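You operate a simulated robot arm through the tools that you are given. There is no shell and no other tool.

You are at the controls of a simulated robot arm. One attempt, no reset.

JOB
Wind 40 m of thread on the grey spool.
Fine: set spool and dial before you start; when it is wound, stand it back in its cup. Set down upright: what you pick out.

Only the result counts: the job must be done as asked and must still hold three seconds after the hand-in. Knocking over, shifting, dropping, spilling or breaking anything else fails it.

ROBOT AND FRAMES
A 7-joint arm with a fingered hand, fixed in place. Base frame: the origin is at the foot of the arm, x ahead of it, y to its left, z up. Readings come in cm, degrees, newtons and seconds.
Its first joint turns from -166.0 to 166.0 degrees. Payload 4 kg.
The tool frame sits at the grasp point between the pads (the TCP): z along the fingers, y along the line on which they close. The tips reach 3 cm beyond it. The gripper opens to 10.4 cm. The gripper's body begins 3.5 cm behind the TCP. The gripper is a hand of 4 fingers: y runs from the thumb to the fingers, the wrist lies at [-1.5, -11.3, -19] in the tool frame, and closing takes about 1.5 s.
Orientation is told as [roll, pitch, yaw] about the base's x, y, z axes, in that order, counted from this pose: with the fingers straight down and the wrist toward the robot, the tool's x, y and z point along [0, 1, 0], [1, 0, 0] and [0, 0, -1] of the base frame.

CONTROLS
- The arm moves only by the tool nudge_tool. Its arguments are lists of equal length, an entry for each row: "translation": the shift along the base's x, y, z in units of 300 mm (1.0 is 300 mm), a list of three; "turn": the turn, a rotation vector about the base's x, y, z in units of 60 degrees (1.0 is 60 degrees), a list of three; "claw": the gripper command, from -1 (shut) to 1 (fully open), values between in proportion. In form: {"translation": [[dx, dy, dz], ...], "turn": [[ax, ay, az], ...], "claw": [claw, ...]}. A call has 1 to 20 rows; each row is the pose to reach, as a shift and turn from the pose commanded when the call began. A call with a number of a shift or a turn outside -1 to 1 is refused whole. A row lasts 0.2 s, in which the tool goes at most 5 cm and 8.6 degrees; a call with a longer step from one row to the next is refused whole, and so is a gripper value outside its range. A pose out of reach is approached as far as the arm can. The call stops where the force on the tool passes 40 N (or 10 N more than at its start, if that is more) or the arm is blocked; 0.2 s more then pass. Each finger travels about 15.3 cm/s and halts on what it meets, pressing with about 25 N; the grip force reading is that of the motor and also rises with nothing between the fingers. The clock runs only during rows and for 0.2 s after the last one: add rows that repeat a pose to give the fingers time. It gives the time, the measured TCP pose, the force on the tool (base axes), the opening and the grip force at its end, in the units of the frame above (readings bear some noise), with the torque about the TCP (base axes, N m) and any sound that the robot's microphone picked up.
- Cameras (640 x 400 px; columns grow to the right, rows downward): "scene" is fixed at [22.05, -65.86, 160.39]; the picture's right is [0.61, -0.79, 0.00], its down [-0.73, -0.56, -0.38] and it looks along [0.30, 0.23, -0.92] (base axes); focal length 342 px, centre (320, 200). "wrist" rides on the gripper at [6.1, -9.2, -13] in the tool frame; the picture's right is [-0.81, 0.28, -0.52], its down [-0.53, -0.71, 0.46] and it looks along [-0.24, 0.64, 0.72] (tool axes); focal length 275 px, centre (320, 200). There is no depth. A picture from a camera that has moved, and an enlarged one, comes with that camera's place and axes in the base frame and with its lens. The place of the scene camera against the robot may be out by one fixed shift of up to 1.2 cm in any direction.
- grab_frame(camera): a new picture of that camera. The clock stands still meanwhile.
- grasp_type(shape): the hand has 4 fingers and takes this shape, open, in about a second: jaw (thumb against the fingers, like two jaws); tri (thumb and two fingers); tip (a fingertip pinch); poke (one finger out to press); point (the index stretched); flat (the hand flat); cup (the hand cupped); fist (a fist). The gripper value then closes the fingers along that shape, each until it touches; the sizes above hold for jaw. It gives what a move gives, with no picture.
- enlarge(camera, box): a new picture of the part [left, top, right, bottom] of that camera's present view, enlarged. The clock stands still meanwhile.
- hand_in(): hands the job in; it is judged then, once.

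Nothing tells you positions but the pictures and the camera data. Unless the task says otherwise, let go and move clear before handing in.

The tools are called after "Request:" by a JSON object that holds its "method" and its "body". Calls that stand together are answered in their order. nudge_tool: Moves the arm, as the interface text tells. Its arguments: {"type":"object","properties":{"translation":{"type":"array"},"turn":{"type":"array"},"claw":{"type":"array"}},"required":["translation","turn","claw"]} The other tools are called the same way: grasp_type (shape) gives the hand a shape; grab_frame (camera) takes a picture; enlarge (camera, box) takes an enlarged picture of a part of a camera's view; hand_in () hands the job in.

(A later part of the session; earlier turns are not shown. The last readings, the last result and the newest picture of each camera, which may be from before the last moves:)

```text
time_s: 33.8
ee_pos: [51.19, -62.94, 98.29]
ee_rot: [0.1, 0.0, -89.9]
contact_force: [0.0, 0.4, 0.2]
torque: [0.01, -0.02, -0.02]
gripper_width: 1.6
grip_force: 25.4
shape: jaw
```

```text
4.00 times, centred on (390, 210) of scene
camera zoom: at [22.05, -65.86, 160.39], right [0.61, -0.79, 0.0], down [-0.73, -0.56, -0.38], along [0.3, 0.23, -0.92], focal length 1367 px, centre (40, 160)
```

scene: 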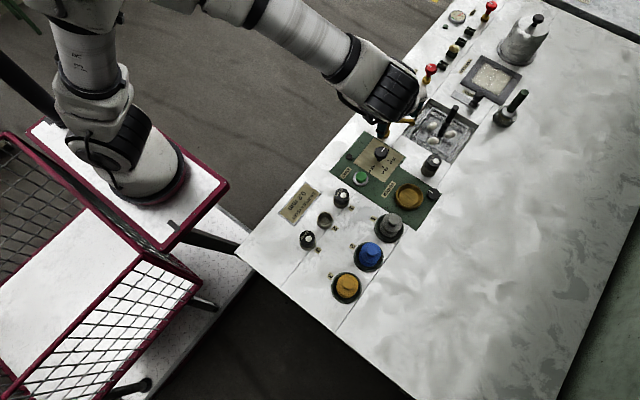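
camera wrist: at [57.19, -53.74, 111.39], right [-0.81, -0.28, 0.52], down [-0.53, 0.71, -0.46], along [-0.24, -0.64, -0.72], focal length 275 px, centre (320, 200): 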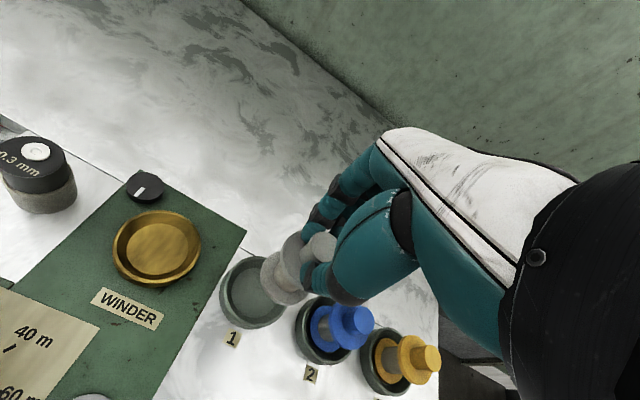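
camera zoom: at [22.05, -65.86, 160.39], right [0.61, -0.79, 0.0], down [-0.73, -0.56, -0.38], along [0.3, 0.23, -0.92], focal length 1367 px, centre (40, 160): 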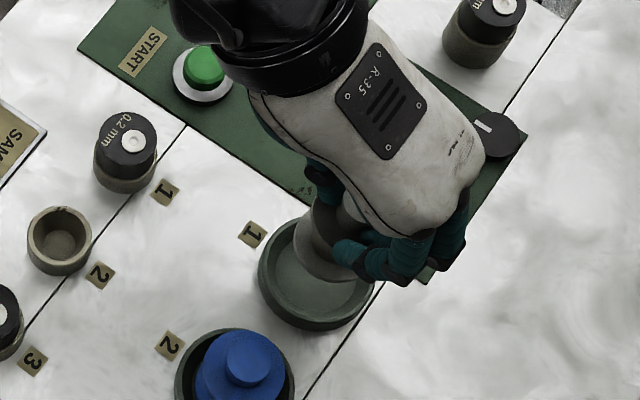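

The spool is lifted. I'll take zoomed views to check its posture and refine dish and cup centres.

Request:
{"method": "enlarge", "body": {"camera": "wrist", "box": [90, 180, 250, 340]}}

Request:
{"method": "enlarge", "body": {"camera": "wrist", "box": [200, 190, 360, 350]}}

```text
2.50 times, centred on (170, 260) of wrist
camera zoom: at [57.19, -53.74, 111.39], right [-0.81, -0.28, 0.52], down [-0.53, 0.71, -0.46], along [-0.24, -0.64, -0.72], focal length 688 px, centre (695, 50)
```

zoom: 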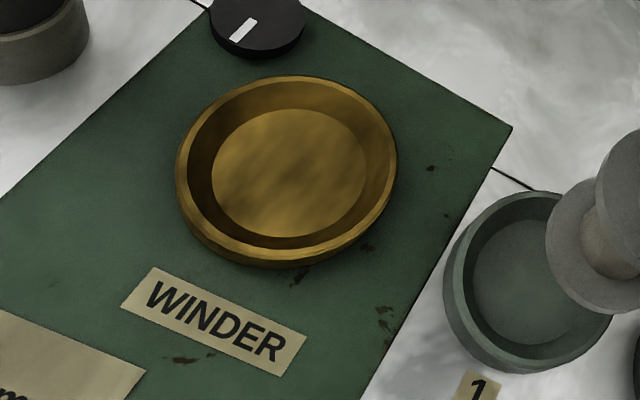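

```text
2.50 times, centred on (280, 270) of wrist
camera zoom: at [57.19, -53.74, 111.39], right [-0.81, -0.28, 0.52], down [-0.53, 0.71, -0.46], along [-0.24, -0.64, -0.72], focal length 688 px, centre (420, 25)
```

zoom: 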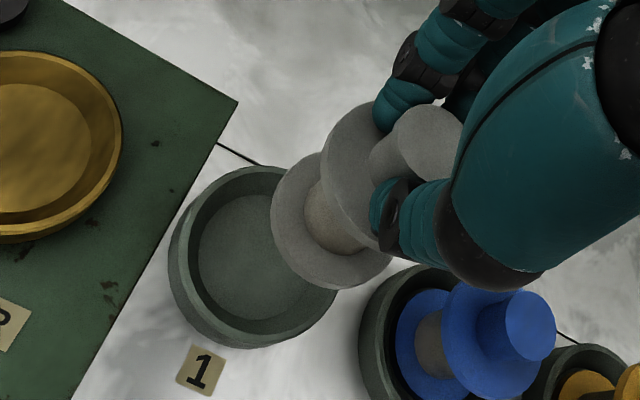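

The spool hangs upright in the grip. Now I carry it over the winder dish (centre ≈ 60.6, -62.3) and lower partway.

Request:
{"method": "nudge_tool", "body": {"translation": [[0.08, 0.006, 0], [0.16, 0.012, 0], [0.24, 0.017, 0], [0.315, 0.0217, 0], [0.315, 0.0217, 0], [0.315, 0.0217, -0.067], [0.315, 0.0217, -0.133], [0.315, 0.0217, -0.133]], "turn": [[0, 0, 0], [0, 0, 0], [0, 0, 0], [0, 0, 0], [0, 0, 0], [0, 0, 0], [0, 0, 0], [0, 0, 0]], "claw": [-1, -1, -1, -1, -1, -1, -1, -1]}}

Request:
{"method": "grab_frame", "body": {"camera": "wrist"}}

Request:
{"method": "enlarge", "body": {"camera": "wrist", "box": [200, 170, 360, 330]}}

Request:
{"method": "enlarge", "body": {"camera": "scene", "box": [340, 140, 460, 240]}}

```text
time_s: 35.6
ee_pos: [60.5, -62.31, 94.38]
ee_rot: [0.0, 0.0, -90.0]
contact_force: [-1.5, -0.5, -1.2]
torque: [0.0, 0.01, 0.01]
gripper_width: 1.59
grip_force: 25.8
shape: jaw
```

```text
taken
camera wrist: at [66.67, -53.12, 107.47], right [-0.81, -0.28, 0.52], down [-0.53, 0.71, -0.46], along [-0.24, -0.64, -0.72], focal length 275 px, centre (320, 200)
```

wrist: 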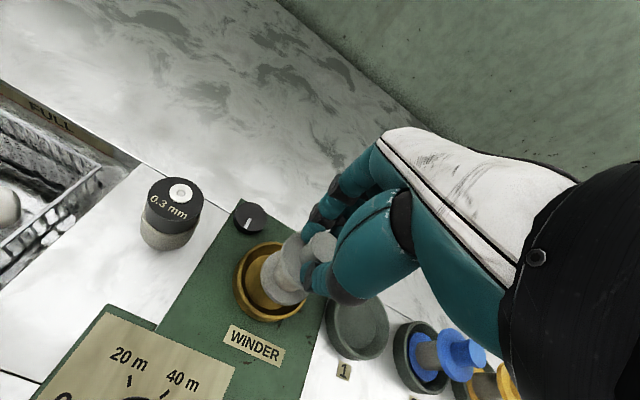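

```text
2.50 times, centred on (280, 250) of wrist
camera zoom: at [66.67, -53.12, 107.47], right [-0.81, -0.28, 0.52], down [-0.53, 0.71, -0.46], along [-0.24, -0.64, -0.72], focal length 688 px, centre (420, 75)
```

zoom: 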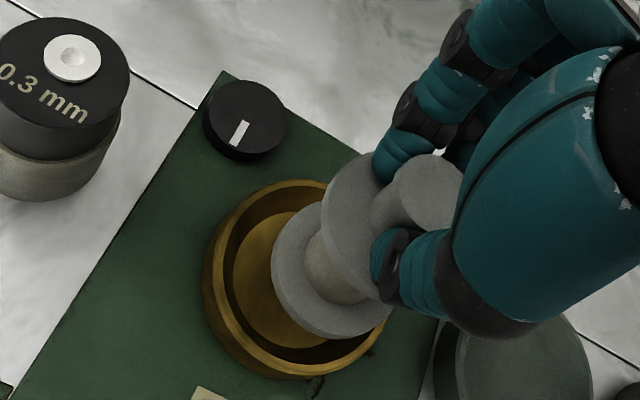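

```text
4.00 times, centred on (400, 190) of scene
camera zoom: at [22.05, -65.86, 160.39], right [0.61, -0.79, 0.0], down [-0.73, -0.56, -0.38], along [0.3, 0.23, -0.92], focal length 1367 px, centre (0, 240)
```

zoom: 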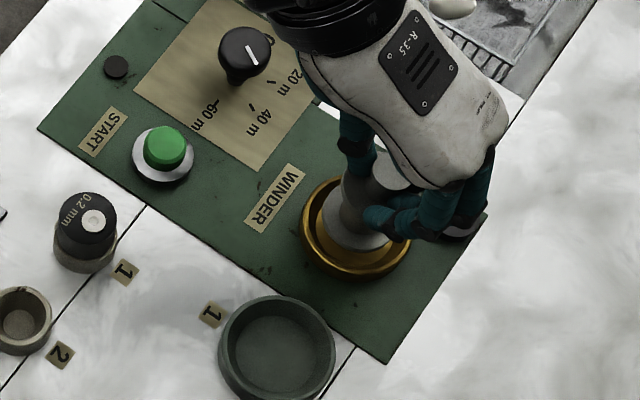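

The spool is slightly off the dish centre (about 0.4 cm in x), so I'll shift a little and lower in small steps watching the force.

Request:
{"method": "nudge_tool", "body": {"translation": [[0.011, -0.006, 0], [0.011, -0.006, -0.02], [0.011, -0.006, -0.04], [0.011, -0.006, -0.04]], "turn": [[0, 0, 0], [0, 0, 0], [0, 0, 0], [0, 0, 0]], "claw": [-1, -1, -1, -1]}}

Request:
{"method": "enlarge", "body": {"camera": "wrist", "box": [200, 170, 360, 330]}}

```text
time_s: 36.6
ee_pos: [60.88, -62.51, 93.15]
ee_rot: [0.1, 0.0, -90.1]
contact_force: [0.4, 0.4, -1.0]
torque: [-0.01, 0.0, 0.01]
gripper_width: 1.59
grip_force: 24.3
shape: jaw
```

```text
2.50 times, centred on (280, 250) of wrist
camera zoom: at [66.99, -53.23, 106.24], right [-0.81, -0.28, 0.52], down [-0.53, 0.71, -0.45], along [-0.24, -0.64, -0.72], focal length 688 px, centre (420, 75)
```

zoom: 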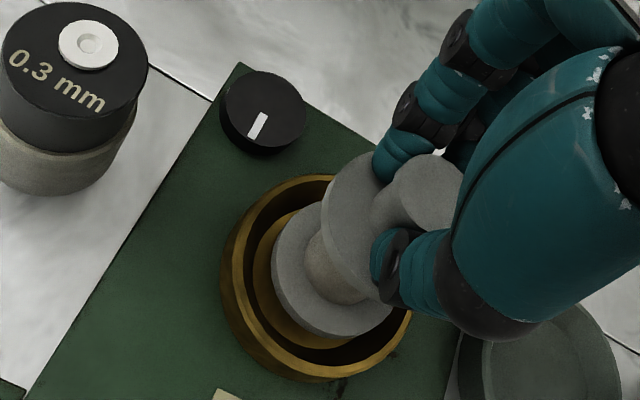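

Request:
{"method": "nudge_tool", "body": {"translation": [[0, 0, -0.01], [0, 0, -0.02], [0, 0, -0.02]], "turn": [[0, 0, 0], [0, 0, 0], [0, 0, 0]], "claw": [-1, -1, -1]}}

Request:
{"method": "enlarge", "body": {"camera": "wrist", "box": [200, 170, 360, 330]}}

```text
time_s: 37.4
ee_pos: [60.94, -62.44, 92.56]
ee_rot: [0.0, 0.0, -90.1]
contact_force: [0.6, -0.9, -1.7]
torque: [0.01, -0.01, 0.03]
gripper_width: 1.59
grip_force: 25.5
shape: jaw
```

```text
2.50 times, centred on (280, 250) of wrist
camera zoom: at [67.02, -53.24, 105.61], right [-0.81, -0.28, 0.52], down [-0.53, 0.71, -0.46], along [-0.24, -0.64, -0.72], focal length 688 px, centre (420, 75)
```

zoom: 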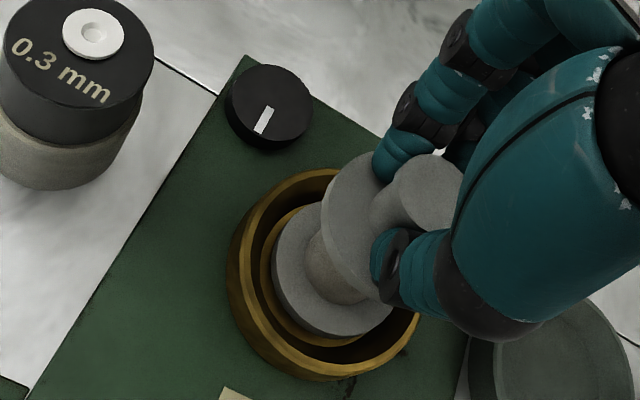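

Request:
{"method": "nudge_tool", "body": {"translation": [[0, 0, -0.01], [0, 0, -0.01]], "turn": [[0, 0, 0], [0, 0, 0]], "claw": [-1, -1]}}

Request:
{"method": "nudge_tool", "body": {"translation": [[0, 0, -0.007], [0, 0, -0.007]], "turn": [[0, 0, 0], [0, 0, 0]], "claw": [-1, -1]}}

Request:
{"method": "enlarge", "body": {"camera": "wrist", "box": [200, 170, 360, 330]}}

```text
time_s: 38.0
ee_pos: [60.82, -62.56, 92.27]
ee_rot: [0.0, 0.1, -90.0]
contact_force: [0.1, 0.5, -0.8]
torque: [-0.02, 0.0, 0.01]
gripper_width: 1.57
grip_force: 25.3
shape: jaw
```

```text
time_s: 38.6
ee_pos: [60.96, -62.37, 92.1]
ee_rot: [0.2, -0.1, -90.0]
contact_force: [-1.9, 0.3, 11.6]
torque: [-0.1, 0.0, -0.04]
gripper_width: 1.58
grip_force: 24.8
shape: jaw
```

```text
2.50 times, centred on (280, 250) of wrist
camera zoom: at [67.01, -53.24, 105.24], right [-0.81, -0.27, 0.52], down [-0.53, 0.71, -0.46], along [-0.24, -0.65, -0.72], focal length 688 px, centre (420, 75)
```

zoom: 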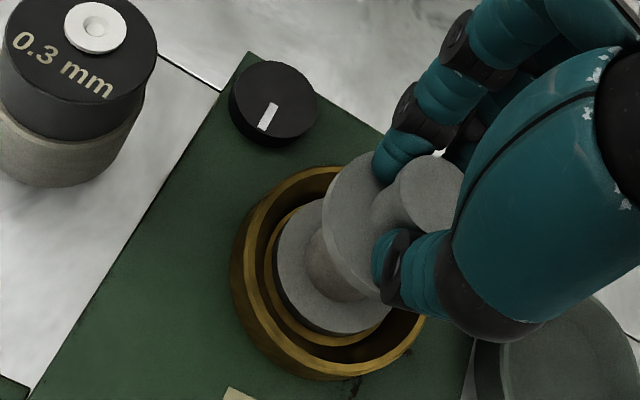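

Touchdown at z ≈ 92.1 (11.6 N up). I'll release and rise straight up.

Request:
{"method": "nudge_tool", "body": {"translation": [[0, 0, 0], [0, 0, 0], [0, 0, 0], [0, 0, 0], [0, 0, 0], [0, 0, 0.07], [0, 0, 0.15], [0, 0, 0.27], [0, 0, 0.27]], "turn": [[0, 0, 0], [0, 0, 0], [0, 0, 0], [0, 0, 0], [0, 0, 0], [0, 0, 0], [0, 0, 0], [0, 0, 0], [0, 0, 0]], "claw": [-0.7, -0.5, -0.2, 0.1, 0.25, 0.25, 0.25, 0.25, 0.25]}}

Request:
{"method": "grab_frame", "body": {"camera": "wrist"}}

Request:
{"method": "enlarge", "body": {"camera": "wrist", "box": [200, 200, 360, 360]}}

Request:
{"method": "enlarge", "body": {"camera": "scene", "box": [340, 140, 460, 240]}}

```text
time_s: 40.6
ee_pos: [60.94, -62.62, 100.24]
ee_rot: [0.0, 0.0, -90.0]
contact_force: [0.2, 0.3, 0.4]
torque: [-0.01, 0.01, 0.01]
gripper_width: 6.46
grip_force: 0.0
shape: jaw
```

```text
taken
camera wrist: at [67.08, -53.35, 113.4], right [-0.81, -0.28, 0.52], down [-0.53, 0.71, -0.45], along [-0.24, -0.64, -0.72], focal length 275 px, centre (320, 200)
```

wrist: 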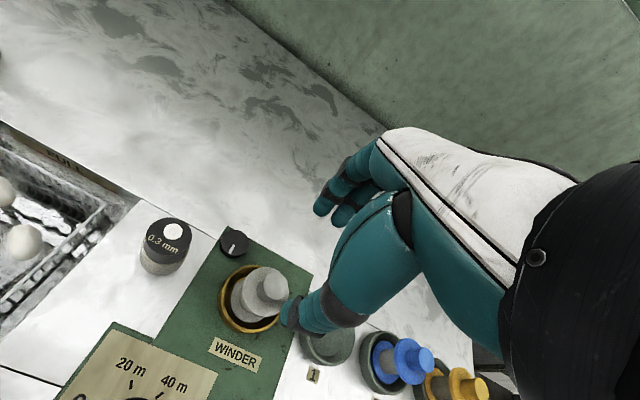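

```text
2.50 times, centred on (280, 280) of wrist
camera zoom: at [67.08, -53.35, 113.4], right [-0.81, -0.28, 0.52], down [-0.53, 0.71, -0.45], along [-0.24, -0.64, -0.72], focal length 688 px, centre (420, 0)
```

zoom: 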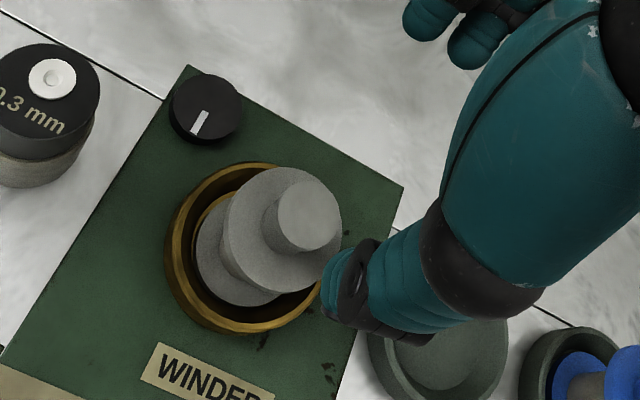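

```text
4.00 times, centred on (400, 190) of scene
camera zoom: at [22.05, -65.86, 160.39], right [0.61, -0.79, 0.0], down [-0.73, -0.56, -0.38], along [0.3, 0.23, -0.92], focal length 1367 px, centre (0, 240)
```

zoom: 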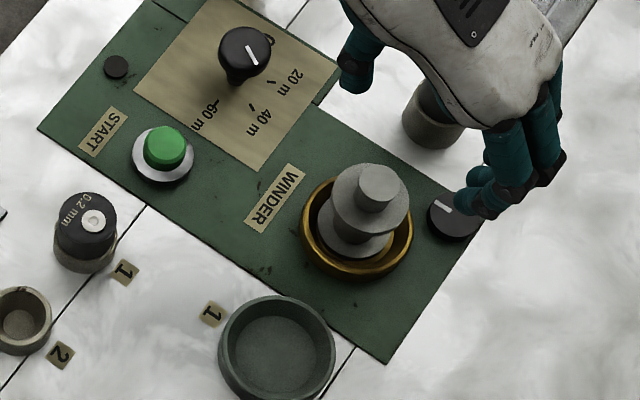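

The spool stands upright in the winder dish and the dial reads 40 m. Now I'll form the poke shape and move above START (≈57.6, -50.1) at height to see where the fingertip is.

Request:
{"method": "grasp_type", "body": {"shape": "poke"}}

Request:
{"method": "nudge_tool", "body": {"translation": [[-0.03, 0.1, 0.02], [-0.06, 0.2, 0.02], [-0.09, 0.3, 0.02], [-0.11, 0.416, 0.02], [-0.11, 0.416, 0.02]], "turn": [[0, 0, 0.1], [0, 0, 0.2], [0, 0, 0.3], [0, 0, 0.4], [0, 0, 0.5]], "claw": [0, 0, 0, 0, 0]}}

Request:
{"method": "grab_frame", "body": {"camera": "wrist"}}

Request:
{"method": "grab_frame", "body": {"camera": "scene"}}

Request:
{"method": "enlarge", "body": {"camera": "scene", "box": [320, 120, 440, 220]}}

```text
time_s: 41.5
ee_pos: [61.1, -62.54, 100.32]
ee_rot: [-0.1, 0.0, -90.0]
contact_force: [0.0, -0.2, 0.0]
torque: [0.02, -0.03, 0.01]
gripper_width: 0.0
grip_force: 0.1
shape: poke
```

```text
time_s: 42.7
ee_pos: [57.53, -50.06, 100.71]
ee_rot: [-0.1, 0.0, -59.8]
contact_force: [-0.1, 0.0, 0.5]
torque: [0.0, 0.01, 0.0]
gripper_width: 4.8
grip_force: 0.1
shape: jaw
```

```text
taken
camera wrist: at [58.23, -38.97, 113.83], right [-0.56, -0.64, 0.52], down [-0.82, 0.35, -0.46], along [0.11, -0.68, -0.72], focal length 275 px, centre (320, 200)
```

wrist: 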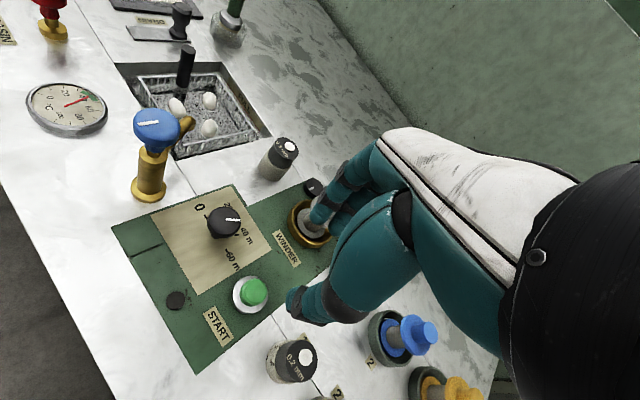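

```text
taken
```

scene: 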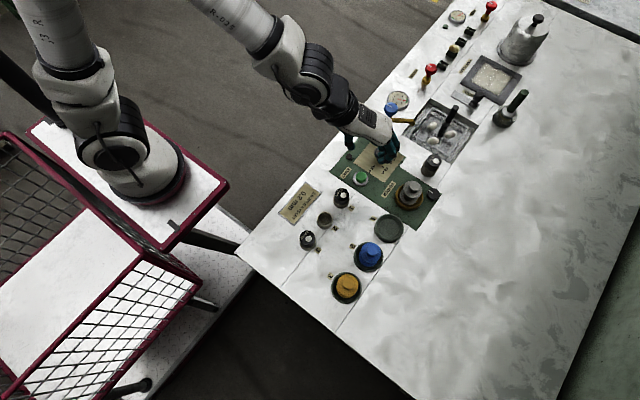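

```text
4.00 times, centred on (380, 170) of scene
camera zoom: at [22.05, -65.86, 160.39], right [0.61, -0.79, 0.0], down [-0.73, -0.56, -0.38], along [0.3, 0.23, -0.92], focal length 1367 px, centre (80, 320)
```

zoom: 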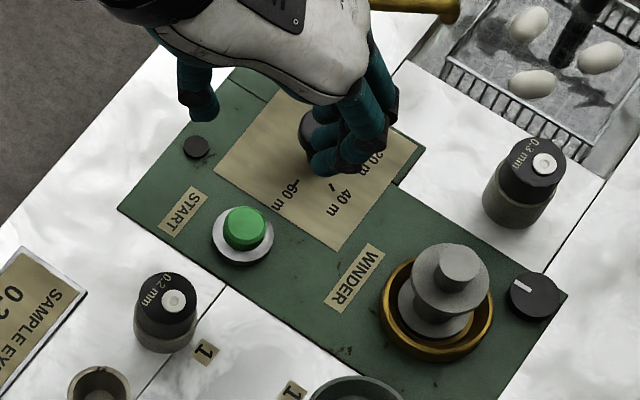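

Commanding the claw returned the hand to jaw, so I'll simply close the jaw fully and press with the joined fingertips. First close and look.

Request:
{"method": "nudge_tool", "body": {"translation": [[0, 0, -0.05], [0, 0, -0.1], [0, 0, -0.15], [0, 0, -0.15], [0, 0, -0.15], [0, 0, -0.15]], "turn": [[0, 0, 0], [0, 0, 0], [0, 0, 0], [0, 0, 0], [0, 0, 0], [0, 0, 0]], "claw": [-0.5, -1, -1, -1, -1, -1]}}

Request:
{"method": "enlarge", "body": {"camera": "wrist", "box": [200, 170, 400, 370]}}

Request:
{"method": "enlarge", "body": {"camera": "scene", "box": [320, 120, 440, 220]}}

```text
time_s: 44.1
ee_pos: [57.49, -50.17, 96.17]
ee_rot: [-0.1, 0.0, -60.0]
contact_force: [0.7, 0.3, -0.4]
torque: [0.0, -0.04, -0.02]
gripper_width: 0.0
grip_force: 24.9
shape: tri
```

```text
2.00 times, centred on (300, 270) of wrist
camera zoom: at [58.16, -39.07, 109.34], right [-0.56, -0.64, 0.52], down [-0.82, 0.35, -0.46], along [0.11, -0.68, -0.72], focal length 551 px, centre (360, 60)
```

zoom: 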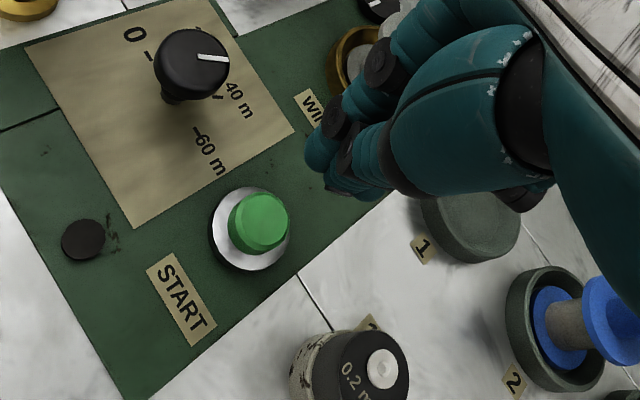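

```text
4.00 times, centred on (380, 170) of scene
camera zoom: at [22.05, -65.86, 160.39], right [0.61, -0.79, 0.0], down [-0.73, -0.56, -0.38], along [0.3, 0.23, -0.92], focal length 1367 px, centre (80, 320)
```

zoom: 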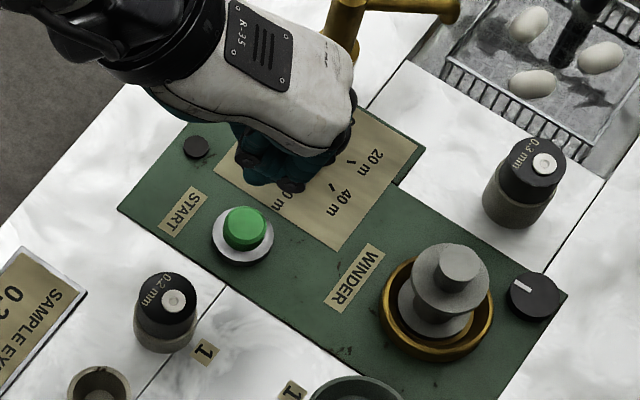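

The joined fingertips are directly over the START button. I'll descend to just above it, then press in small steps, watching force and sound.

Request:
{"method": "nudge_tool", "body": {"translation": [[0, 0, -0.07], [0, 0, -0.14], [0, 0, -0.21], [0, 0, -0.21]], "turn": [[0, 0, 0], [0, 0, 0], [0, 0, 0], [0, 0, 0]], "claw": [-1, -1, -1, -1]}}

Request:
{"method": "nudge_tool", "body": {"translation": [[0, 0, -0.015], [0, 0, -0.03], [0, 0, -0.03]], "turn": [[0, 0, 0], [0, 0, 0], [0, 0, 0]], "claw": [-1, -1, -1]}}

Request:
{"method": "enlarge", "body": {"camera": "wrist", "box": [200, 170, 400, 370]}}

Request:
{"method": "enlarge", "body": {"camera": "scene", "box": [320, 120, 440, 220]}}

```text
time_s: 45.1
ee_pos: [57.49, -50.07, 89.89]
ee_rot: [0.1, -0.1, -60.0]
contact_force: [-0.1, 0.1, 1.3]
torque: [0.01, 0.01, 0.01]
gripper_width: 0.0
grip_force: 25.0
shape: tri
```

```text
time_s: 45.9
ee_pos: [57.49, -50.06, 89.06]
ee_rot: [0.0, 0.0, -60.0]
contact_force: [0.6, 0.5, 2.5]
torque: [-0.01, -0.02, 0.02]
gripper_width: 0.01
grip_force: 25.4
shape: tri
heard: click
```

```text
2.00 times, centred on (300, 270) of wrist
camera zoom: at [58.22, -39.0, 102.09], right [-0.56, -0.64, 0.52], down [-0.82, 0.35, -0.46], along [0.11, -0.68, -0.72], focal length 551 px, centre (360, 60)
```

zoom: 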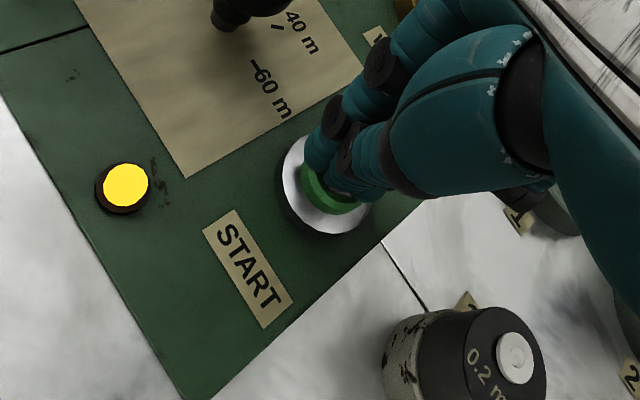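

```text
4.00 times, centred on (380, 170) of scene
camera zoom: at [22.05, -65.86, 160.39], right [0.61, -0.79, 0.0], down [-0.73, -0.56, -0.38], along [0.3, 0.23, -0.92], focal length 1367 px, centre (80, 320)
```

zoom: 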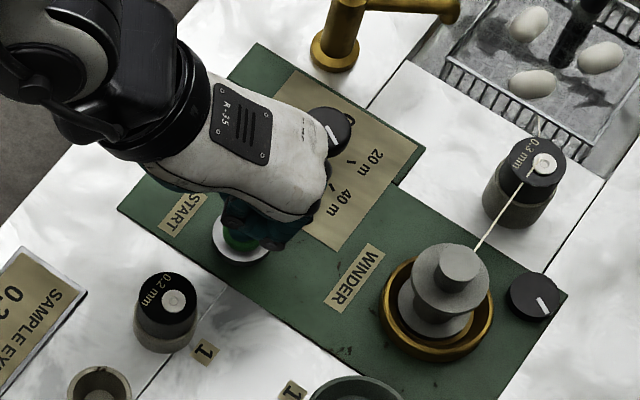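

Click heard, the lamp is lit and thread now runs onto the spool. I'll rise off the button and wait clear while it winds.

Request:
{"method": "nudge_tool", "body": {"translation": [[0, 0, 0.1], [0, 0, 0.2], [0, 0, 0.35], [0, 0, 0.45], [0, 0, 0.45], [0, 0, 0.45], [0, 0, 0.45], [0, 0, 0.45], [0, 0, 0.45], [0, 0, 0.45]], "turn": [[0, 0, 0], [0, 0, 0], [0, 0, 0], [0, 0, 0], [0, 0, 0], [0, 0, 0], [0, 0, 0], [0, 0, 0], [0, 0, 0], [0, 0, 0]], "claw": [-1, -1, -1, -1, -1, -1, -1, -1, -1, -1]}}

Request:
{"method": "enlarge", "body": {"camera": "wrist", "box": [120, 150, 360, 390]}}

Request:
{"method": "enlarge", "body": {"camera": "scene", "box": [320, 120, 440, 220]}}

```text
time_s: 48.1
ee_pos: [57.59, -49.98, 102.38]
ee_rot: [-0.1, 0.0, -59.9]
contact_force: [-0.2, 0.1, 0.4]
torque: [0.0, -0.01, 0.01]
gripper_width: 0.01
grip_force: 24.9
shape: tri
```

```text
1.67 times, centred on (240, 270) of wrist
camera zoom: at [58.19, -38.94, 115.59], right [-0.56, -0.64, 0.52], down [-0.82, 0.35, -0.46], along [0.11, -0.68, -0.72], focal length 459 px, centre (453, 83)
```

zoom: 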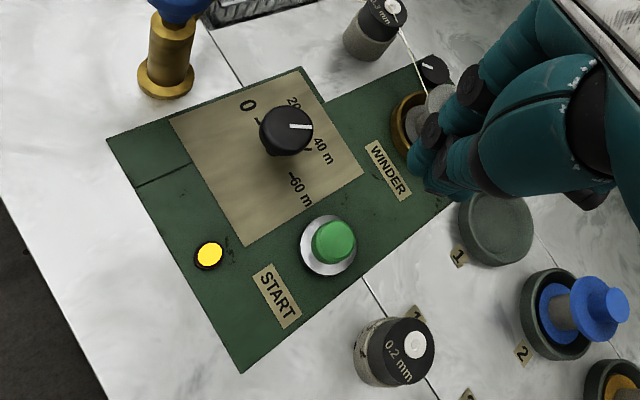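

```text
4.00 times, centred on (380, 170) of scene
camera zoom: at [22.05, -65.86, 160.39], right [0.61, -0.79, 0.0], down [-0.73, -0.56, -0.38], along [0.3, 0.23, -0.92], focal length 1367 px, centre (80, 320)
```

zoom: 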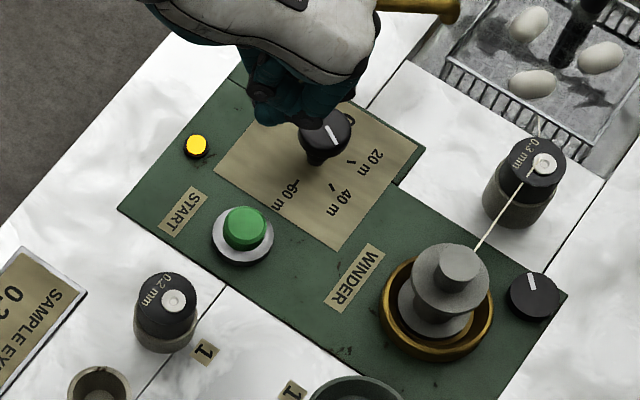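

Winding is in progress (lamp on, small knob turning, dial at 40 m). I'll keep waiting.

Request:
{"method": "nudge_tool", "body": {"translation": [[0, 0, 0], [0, 0, 0], [0, 0, 0], [0, 0, 0], [0, 0, 0], [0, 0, 0], [0, 0, 0], [0, 0, 0], [0, 0, 0], [0, 0, 0], [0, 0, 0], [0, 0, 0], [0, 0, 0], [0, 0, 0], [0, 0, 0], [0, 0, 0], [0, 0, 0], [0, 0, 0], [0, 0, 0], [0, 0, 0]], "turn": [[0, 0, 0], [0, 0, 0], [0, 0, 0], [0, 0, 0], [0, 0, 0], [0, 0, 0], [0, 0, 0], [0, 0, 0], [0, 0, 0], [0, 0, 0], [0, 0, 0], [0, 0, 0], [0, 0, 0], [0, 0, 0], [0, 0, 0], [0, 0, 0], [0, 0, 0], [0, 0, 0], [0, 0, 0], [0, 0, 0]], "claw": [-1, -0.5, 0, 0.25, 0.25, 0.25, 0.25, 0.25, 0.25, 0.25, 0.25, 0.25, 0.25, 0.25, 0.25, 0.25, 0.25, 0.25, 0.25, 0.25]}}

Request:
{"method": "enlarge", "body": {"camera": "scene", "box": [320, 120, 440, 220]}}

```text
time_s: 52.3
ee_pos: [57.53, -50.03, 102.51]
ee_rot: [-0.1, -0.1, -59.9]
contact_force: [-1.2, 0.4, -1.0]
torque: [-0.01, -0.02, 0.01]
gripper_width: 5.98
grip_force: 0.0
shape: jaw
```

```text
4.00 times, centred on (380, 170) of scene
camera zoom: at [22.05, -65.86, 160.39], right [0.61, -0.79, 0.0], down [-0.73, -0.56, -0.38], along [0.3, 0.23, -0.92], focal length 1367 px, centre (80, 320)
```

zoom: 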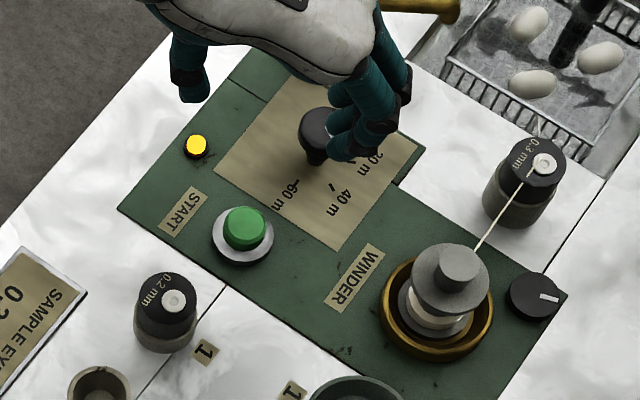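

Thread is building up on the core; still winding, so I wait on.

Request:
{"method": "nudge_tool", "body": {"translation": [[0, 0, 0], [0, 0, 0], [0, 0, 0], [0, 0, 0], [0, 0, 0], [0, 0, 0], [0, 0, 0], [0, 0, 0], [0, 0, 0], [0, 0, 0], [0, 0, 0], [0, 0, 0], [0, 0, 0], [0, 0, 0], [0, 0, 0], [0, 0, 0], [0, 0, 0], [0, 0, 0], [0, 0, 0], [0, 0, 0]], "turn": [[0, 0, 0], [0, 0, 0], [0, 0, 0], [0, 0, 0], [0, 0, 0], [0, 0, 0], [0, 0, 0], [0, 0, 0], [0, 0, 0], [0, 0, 0], [0, 0, 0], [0, 0, 0], [0, 0, 0], [0, 0, 0], [0, 0, 0], [0, 0, 0], [0, 0, 0], [0, 0, 0], [0, 0, 0], [0, 0, 0]], "claw": [0.25, 0.25, 0.25, 0.25, 0.25, 0.25, 0.25, 0.25, 0.25, 0.25, 0.25, 0.25, 0.25, 0.25, 0.25, 0.25, 0.25, 0.25, 0.25, 0.25]}}

Request:
{"method": "nudge_tool", "body": {"translation": [[0, 0, 0], [0, 0, 0], [0, 0, 0], [0, 0, 0], [0, 0, 0], [0, 0, 0], [0, 0, 0], [0, 0, 0], [0, 0, 0], [0, 0, 0], [0, 0, 0], [0, 0, 0], [0, 0, 0], [0, 0, 0], [0, 0, 0], [0, 0, 0], [0, 0, 0], [0, 0, 0], [0, 0, 0], [0, 0, 0]], "turn": [[0, 0, 0], [0, 0, 0], [0, 0, 0], [0, 0, 0], [0, 0, 0], [0, 0, 0], [0, 0, 0], [0, 0, 0], [0, 0, 0], [0, 0, 0], [0, 0, 0], [0, 0, 0], [0, 0, 0], [0, 0, 0], [0, 0, 0], [0, 0, 0], [0, 0, 0], [0, 0, 0], [0, 0, 0], [0, 0, 0]], "claw": [0.25, 0.25, 0.25, 0.25, 0.25, 0.25, 0.25, 0.25, 0.25, 0.25, 0.25, 0.25, 0.25, 0.25, 0.25, 0.25, 0.25, 0.25, 0.25, 0.25]}}

Request:
{"method": "enlarge", "body": {"camera": "scene", "box": [320, 120, 440, 220]}}

```text
time_s: 56.5
ee_pos: [57.47, -49.95, 102.55]
ee_rot: [0.0, -0.1, -60.0]
contact_force: [0.5, 0.8, -0.7]
torque: [-0.02, -0.01, 0.05]
gripper_width: 5.96
grip_force: 0.0
shape: jaw
```

```text
time_s: 60.7
ee_pos: [57.49, -50.02, 102.5]
ee_rot: [0.0, 0.0, -60.0]
contact_force: [-0.8, -0.4, -0.2]
torque: [0.03, 0.01, -0.01]
gripper_width: 5.97
grip_force: 0.0
shape: jaw
```

```text
4.00 times, centred on (380, 170) of scene
camera zoom: at [22.05, -65.86, 160.39], right [0.61, -0.79, 0.0], down [-0.73, -0.56, -0.38], along [0.3, 0.23, -0.92], focal length 1367 px, centre (80, 320)
```

zoom: 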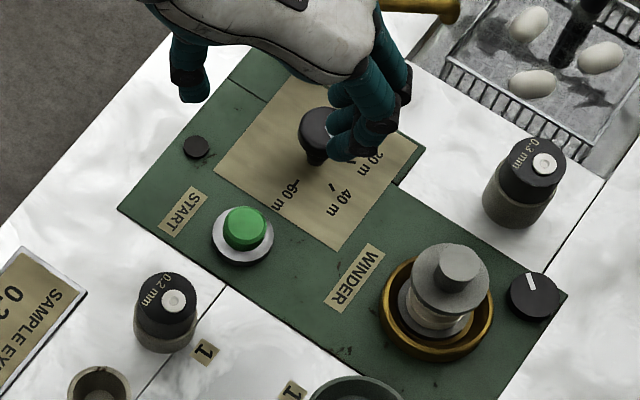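

The lamp is off and the thread has parted: winding is done. I go back over the spool in the winder to pick it up again.

Request:
{"method": "nudge_tool", "body": {"translation": [[0.025, -0.1, 0], [0.05, -0.2, 0], [0.075, -0.3, 0], [0.1, -0.4117, 0], [0.1, -0.4117, -0.1], [0.1, -0.4117, -0.2], [0.1, -0.4117, -0.283], [0.1, -0.4117, -0.283]], "turn": [[0, 0, -0.125], [0, 0, -0.25], [0, 0, -0.375], [0, 0, -0.5], [0, 0, -0.5], [0, 0, -0.5], [0, 0, -0.5], [0, 0, -0.5]], "claw": [0.25, 0.25, 0.25, 0.25, 0.25, 0.25, 0.25, 0.25]}}

Request:
{"method": "enlarge", "body": {"camera": "wrist", "box": [200, 180, 360, 340]}}

Request:
{"method": "enlarge", "body": {"camera": "scene", "box": [340, 140, 460, 240]}}

```text
time_s: 62.5
ee_pos: [60.53, -62.25, 94.05]
ee_rot: [0.0, 0.0, -90.0]
contact_force: [0.5, 0.2, -0.6]
torque: [-0.01, 0.0, -0.02]
gripper_width: 5.98
grip_force: 0.0
shape: jaw
```

```text
2.50 times, centred on (280, 260) of wrist
camera zoom: at [66.66, -53.07, 107.17], right [-0.81, -0.28, 0.52], down [-0.53, 0.71, -0.46], along [-0.24, -0.64, -0.72], focal length 688 px, centre (420, 50)
```

zoom: 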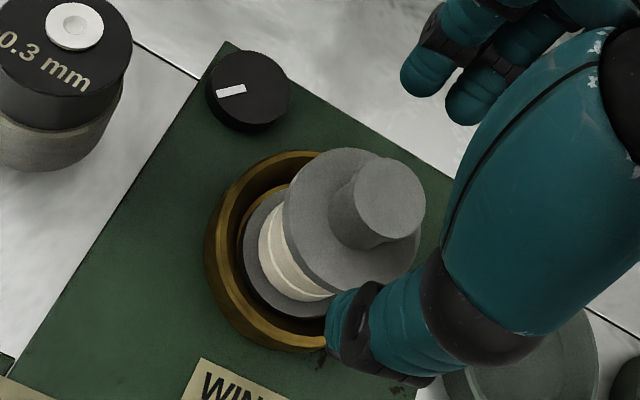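

```text
4.00 times, centred on (400, 190) of scene
camera zoom: at [22.05, -65.86, 160.39], right [0.61, -0.79, 0.0], down [-0.73, -0.56, -0.38], along [0.3, 0.23, -0.92], focal length 1367 px, centre (0, 240)
```

zoom: 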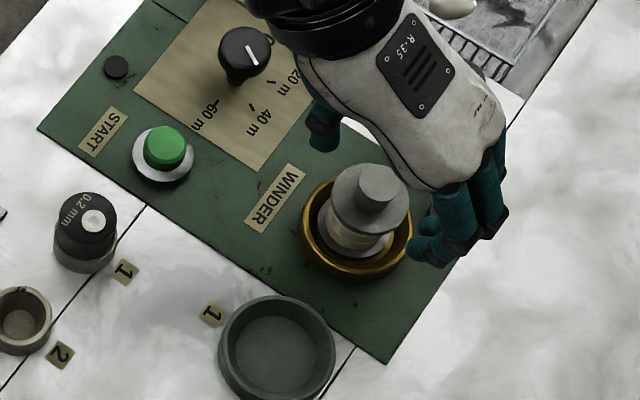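

The spool's hub is at (60.4, -62.45), with white thread on its core. I'll lower and clamp as before.

Request:
{"method": "nudge_tool", "body": {"translation": [[-0.004, -0.006, -0.035], [-0.004, -0.006, -0.064], [-0.004, -0.006, -0.064], [-0.004, -0.006, -0.064], [-0.004, -0.006, -0.064], [-0.004, -0.006, -0.064], [-0.004, -0.006, -0.064], [-0.004, -0.006, -0.064], [-0.004, -0.006, -0.064], [-0.004, -0.006, -0.064], [-0.004, -0.006, -0.064]], "turn": [[0, 0, 0], [0, 0, 0], [0, 0, 0], [0, 0, 0], [0, 0, 0], [0, 0, 0], [0, 0, 0], [0, 0, 0], [0, 0, 0], [0, 0, 0], [0, 0, 0]], "claw": [0.25, 0.25, 0.05, -0.15, -0.3, -0.45, -0.6, -0.8, -1, -1, -1]}}

Request:
{"method": "enlarge", "body": {"camera": "wrist", "box": [200, 180, 360, 340]}}

```text
time_s: 64.9
ee_pos: [60.47, -62.5, 92.2]
ee_rot: [0.0, 0.0, -90.0]
contact_force: [0.6, 0.3, 1.4]
torque: [0.0, 0.01, -0.03]
gripper_width: 1.34
grip_force: 24.8
shape: tri
```

```text
2.50 times, centred on (280, 260) of wrist
camera zoom: at [66.51, -53.26, 105.24], right [-0.81, -0.28, 0.52], down [-0.53, 0.71, -0.46], along [-0.24, -0.64, -0.72], focal length 688 px, centre (420, 50)
```

zoom: 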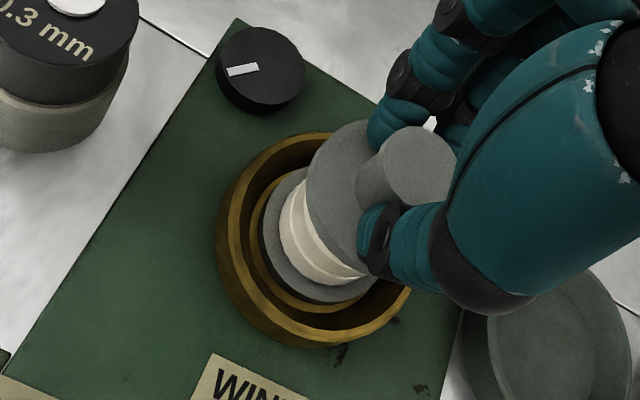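

Clamped. Lift straight up 6 cm and check.

Request:
{"method": "nudge_tool", "body": {"translation": [[0, 0, 0.02], [0, 0, 0.05], [0, 0, 0.1], [0, 0, 0.15], [0, 0, 0.2], [0, 0, 0.2]], "turn": [[0, 0, 0], [0, 0, 0], [0, 0, 0], [0, 0, 0], [0, 0, 0], [0, 0, 0]], "claw": [-1, -1, -1, -1, -1, -1]}}

Request:
{"method": "grab_frame", "body": {"camera": "wrist"}}

Request:
{"method": "enlarge", "body": {"camera": "wrist", "box": [240, 190, 400, 350]}}

Request:
{"method": "enlarge", "body": {"camera": "scene", "box": [340, 160, 460, 260]}}

```text
time_s: 66.3
ee_pos: [60.53, -62.53, 98.08]
ee_rot: [0.0, 0.0, -89.9]
contact_force: [-0.8, 0.9, -0.2]
torque: [-0.03, -0.01, -0.01]
gripper_width: 1.34
grip_force: 24.4
shape: tri
```

```text
taken
camera wrist: at [66.61, -53.37, 111.2], right [-0.81, -0.28, 0.52], down [-0.53, 0.71, -0.45], along [-0.24, -0.64, -0.72], focal length 275 px, centre (320, 200)
```

wrist: 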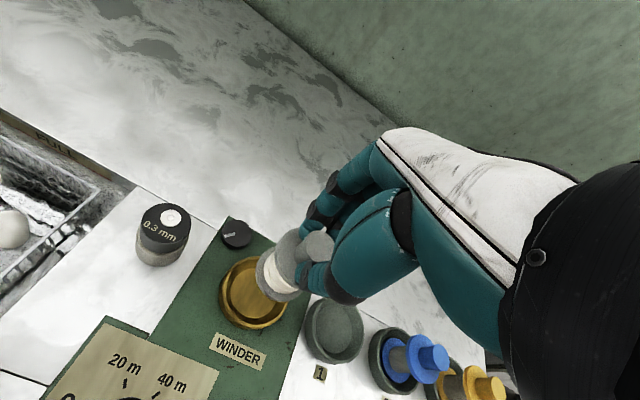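

```text
2.50 times, centred on (320, 270) of wrist
camera zoom: at [66.61, -53.37, 111.2], right [-0.81, -0.28, 0.52], down [-0.53, 0.71, -0.45], along [-0.24, -0.64, -0.72], focal length 688 px, centre (320, 25)
```

zoom: 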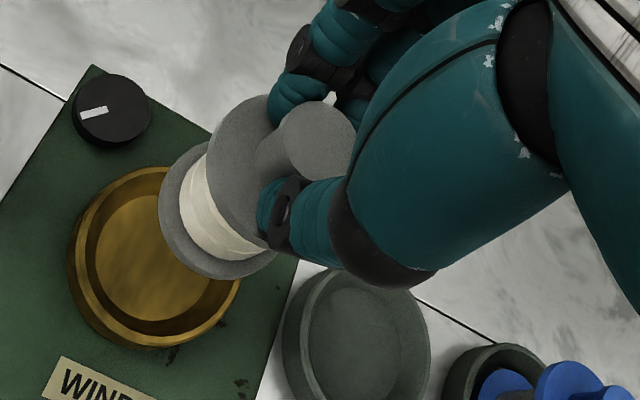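

```text
4.00 times, centred on (400, 210) of scene
camera zoom: at [22.05, -65.86, 160.39], right [0.61, -0.79, 0.0], down [-0.73, -0.56, -0.38], along [0.3, 0.23, -0.92], focal length 1367 px, centre (0, 160)
```

zoom: 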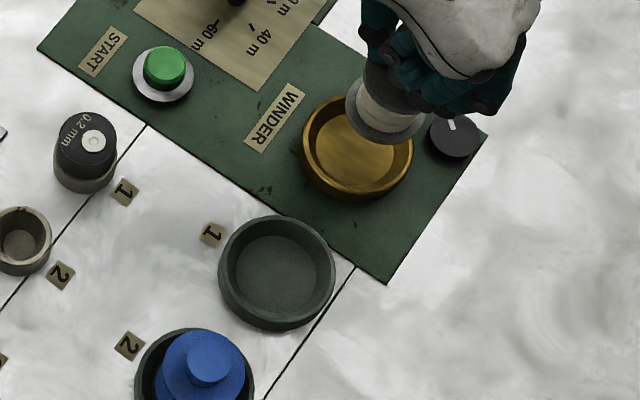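

The spool with thread is held upright. I carry it over cup 1 (centre ≈ 51.35, -62.65) and lower partway.

Request:
{"method": "nudge_tool", "body": {"translation": [[-0.077, -0.001, 0], [-0.154, -0.002, 0], [-0.231, -0.003, 0], [-0.306, -0.004, 0], [-0.306, -0.004, 0], [-0.306, -0.004, -0.067], [-0.306, -0.004, -0.134], [-0.306, -0.004, -0.134]], "turn": [[0, 0, 0], [0, 0, 0], [0, 0, 0], [0, 0, 0], [0, 0, 0], [0, 0, 0], [0, 0, 0], [0, 0, 0]], "claw": [-1, -1, -1, -1, -1, -1, -1, -1]}}

Request:
{"method": "enlarge", "body": {"camera": "wrist", "box": [200, 170, 360, 330]}}

Request:
{"method": "enlarge", "body": {"camera": "scene", "box": [330, 170, 450, 270]}}

```text
time_s: 68.1
ee_pos: [51.24, -62.77, 93.96]
ee_rot: [0.0, 0.0, -90.1]
contact_force: [0.3, -0.5, -0.7]
torque: [-0.02, -0.01, 0.03]
gripper_width: 1.37
grip_force: 25.1
shape: tri
```

```text
2.50 times, centred on (280, 250) of wrist
camera zoom: at [57.36, -53.45, 107.06], right [-0.81, -0.28, 0.52], down [-0.53, 0.71, -0.45], along [-0.24, -0.64, -0.72], focal length 688 px, centre (420, 75)
```

zoom: 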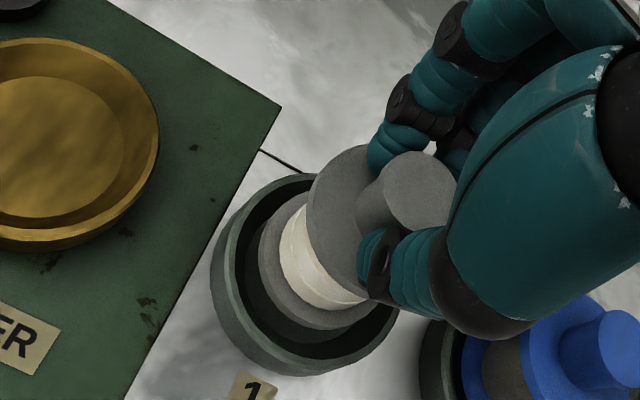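

```text
4.00 times, centred on (390, 220) of scene
camera zoom: at [22.05, -65.86, 160.39], right [0.61, -0.79, 0.0], down [-0.73, -0.56, -0.38], along [0.3, 0.23, -0.92], focal length 1367 px, centre (40, 120)
```

zoom: 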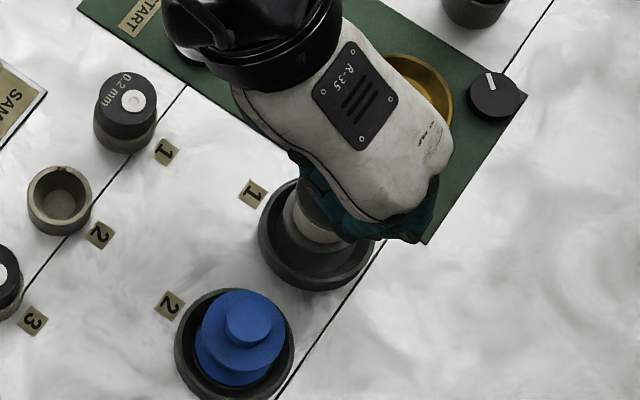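

Well centred over cup 1. I lower in small steps.

Request:
{"method": "nudge_tool", "body": {"translation": [[0.002, 0.002, -0.02], [0.002, 0.002, -0.038], [0.002, 0.002, -0.038]], "turn": [[0, 0, 0], [0, 0, 0], [0, 0, 0]], "claw": [-1, -1, -1]}}

Request:
{"method": "nudge_tool", "body": {"translation": [[0, 0, -0.01], [0, 0, -0.01]], "turn": [[0, 0, 0], [0, 0, 0]], "claw": [-1, -1]}}

```text
time_s: 68.9
ee_pos: [51.27, -62.61, 92.96]
ee_rot: [0.1, 0.0, -89.8]
contact_force: [0.0, 0.1, -0.4]
torque: [-0.02, 0.03, 0.02]
gripper_width: 1.37
grip_force: 25.4
shape: tri
```

```text
time_s: 69.5
ee_pos: [51.28, -62.65, 92.65]
ee_rot: [0.0, 0.0, -90.0]
contact_force: [-0.2, 0.1, -1.0]
torque: [0.01, -0.02, -0.01]
gripper_width: 1.39
grip_force: 24.9
shape: tri
```

Request:
{"method": "nudge_tool", "body": {"translation": [[0, 0, -0.007], [0, 0, -0.007]], "turn": [[0, 0, 0], [0, 0, 0]], "claw": [-1, -1]}}

Request:
{"method": "enlarge", "body": {"camera": "wrist", "box": [200, 170, 360, 330]}}

```text
time_s: 70.1
ee_pos: [51.31, -62.68, 92.52]
ee_rot: [0.1, 0.0, -89.9]
contact_force: [-0.5, 0.2, 0.8]
torque: [-0.01, 0.01, -0.01]
gripper_width: 1.36
grip_force: 25.1
shape: tri
```

```text
2.50 times, centred on (280, 250) of wrist
camera zoom: at [57.39, -53.43, 105.53], right [-0.81, -0.28, 0.52], down [-0.53, 0.71, -0.46], along [-0.24, -0.64, -0.72], focal length 688 px, centre (420, 75)
```

zoom: 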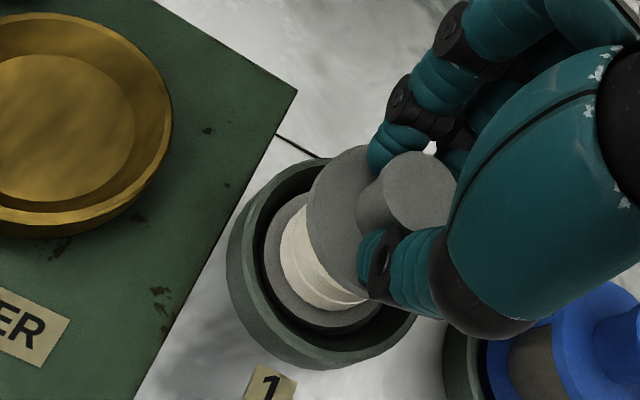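

Request:
{"method": "nudge_tool", "body": {"translation": [[0, 0, -0.006], [0, 0, -0.006]], "turn": [[0, 0, 0], [0, 0, 0]], "claw": [-1, -1]}}

```text
time_s: 70.7
ee_pos: [51.22, -62.7, 92.25]
ee_rot: [-0.1, 0.0, -90.0]
contact_force: [-2.2, -1.7, 2.2]
torque: [-0.09, 0.12, -0.02]
gripper_width: 1.41
grip_force: 25.2
shape: tri
```

Request:
{"method": "nudge_tool", "body": {"translation": [[0, 0, -0.005], [0, 0, -0.005]], "turn": [[0, 0, 0], [0, 0, 0]], "claw": [-1, -1]}}

Request:
{"method": "enlarge", "body": {"camera": "wrist", "box": [200, 170, 360, 330]}}

```text
time_s: 71.3
ee_pos: [51.31, -62.67, 92.18]
ee_rot: [0.0, -0.1, -90.0]
contact_force: [-5.2, -3.3, 11.0]
torque: [-0.18, 0.25, -0.03]
gripper_width: 1.42
grip_force: 25.7
shape: tri
```

```text
2.50 times, centred on (280, 250) of wrist
camera zoom: at [57.38, -53.42, 105.27], right [-0.81, -0.27, 0.52], down [-0.53, 0.71, -0.46], along [-0.24, -0.65, -0.72], focal length 688 px, centre (420, 75)
```

zoom: 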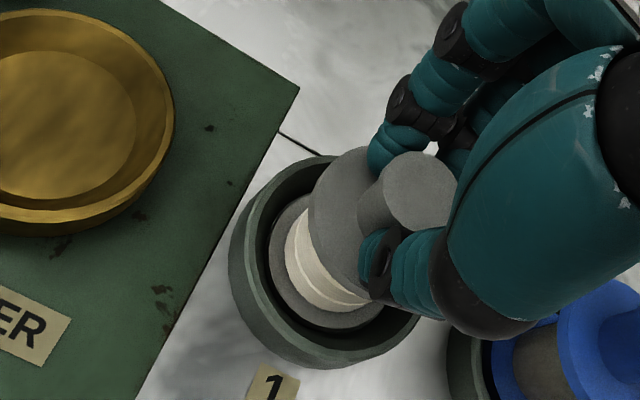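

The spool is seated (11 N contact at the expected height). I'll release gently and rise.

Request:
{"method": "nudge_tool", "body": {"translation": [[0, 0, 0.004], [0, 0, 0.004], [0, 0, 0.004], [0, 0, 0.004], [0, 0, 0.004], [0, 0, 0.004], [0, 0, 0.08], [0, 0, 0.16], [0, 0, 0.28], [0, 0, 0.28]], "turn": [[0, 0, 0], [0, 0, 0], [0, 0, 0], [0, 0, 0], [0, 0, 0], [0, 0, 0], [0, 0, 0], [0, 0, 0], [0, 0, 0], [0, 0, 0]], "claw": [-0.8, -0.6, -0.4, -0.1, 0.25, 0.25, 0.25, 0.25, 0.25, 0.25]}}

Request:
{"method": "grab_frame", "body": {"camera": "wrist"}}

Request:
{"method": "enlarge", "body": {"camera": "wrist", "box": [200, 200, 360, 360]}}

Request:
{"method": "enlarge", "body": {"camera": "scene", "box": [330, 170, 450, 270]}}

```text
time_s: 73.5
ee_pos: [51.43, -62.87, 100.46]
ee_rot: [-0.1, -0.1, -90.0]
contact_force: [0.2, 0.0, 0.0]
torque: [0.02, 0.02, 0.04]
gripper_width: 5.96
grip_force: 0.0
shape: jaw
```

```text
taken
camera wrist: at [57.49, -53.63, 113.57], right [-0.81, -0.28, 0.52], down [-0.53, 0.71, -0.45], along [-0.24, -0.64, -0.72], focal length 275 px, centre (320, 200)
```

wrist: 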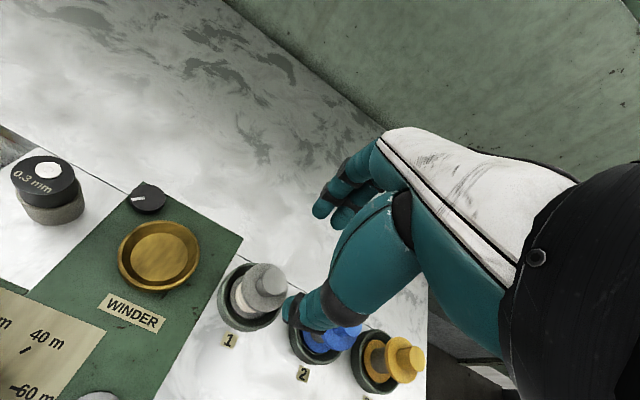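

```text
2.50 times, centred on (280, 280) of wrist
camera zoom: at [57.49, -53.63, 113.57], right [-0.81, -0.28, 0.52], down [-0.53, 0.71, -0.45], along [-0.24, -0.64, -0.72], focal length 688 px, centre (420, 0)
```

zoom: 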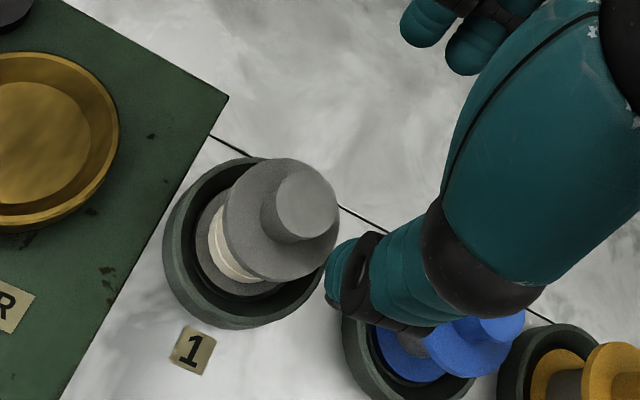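

```text
4.00 times, centred on (390, 220) of scene
camera zoom: at [22.05, -65.86, 160.39], right [0.61, -0.79, 0.0], down [-0.73, -0.56, -0.38], along [0.3, 0.23, -0.92], focal length 1367 px, centre (40, 120)
```

zoom: 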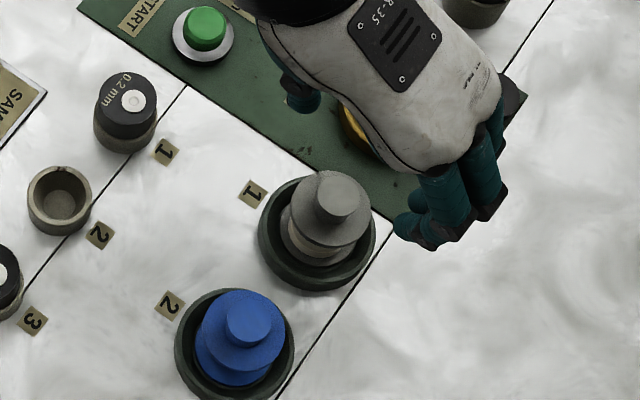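

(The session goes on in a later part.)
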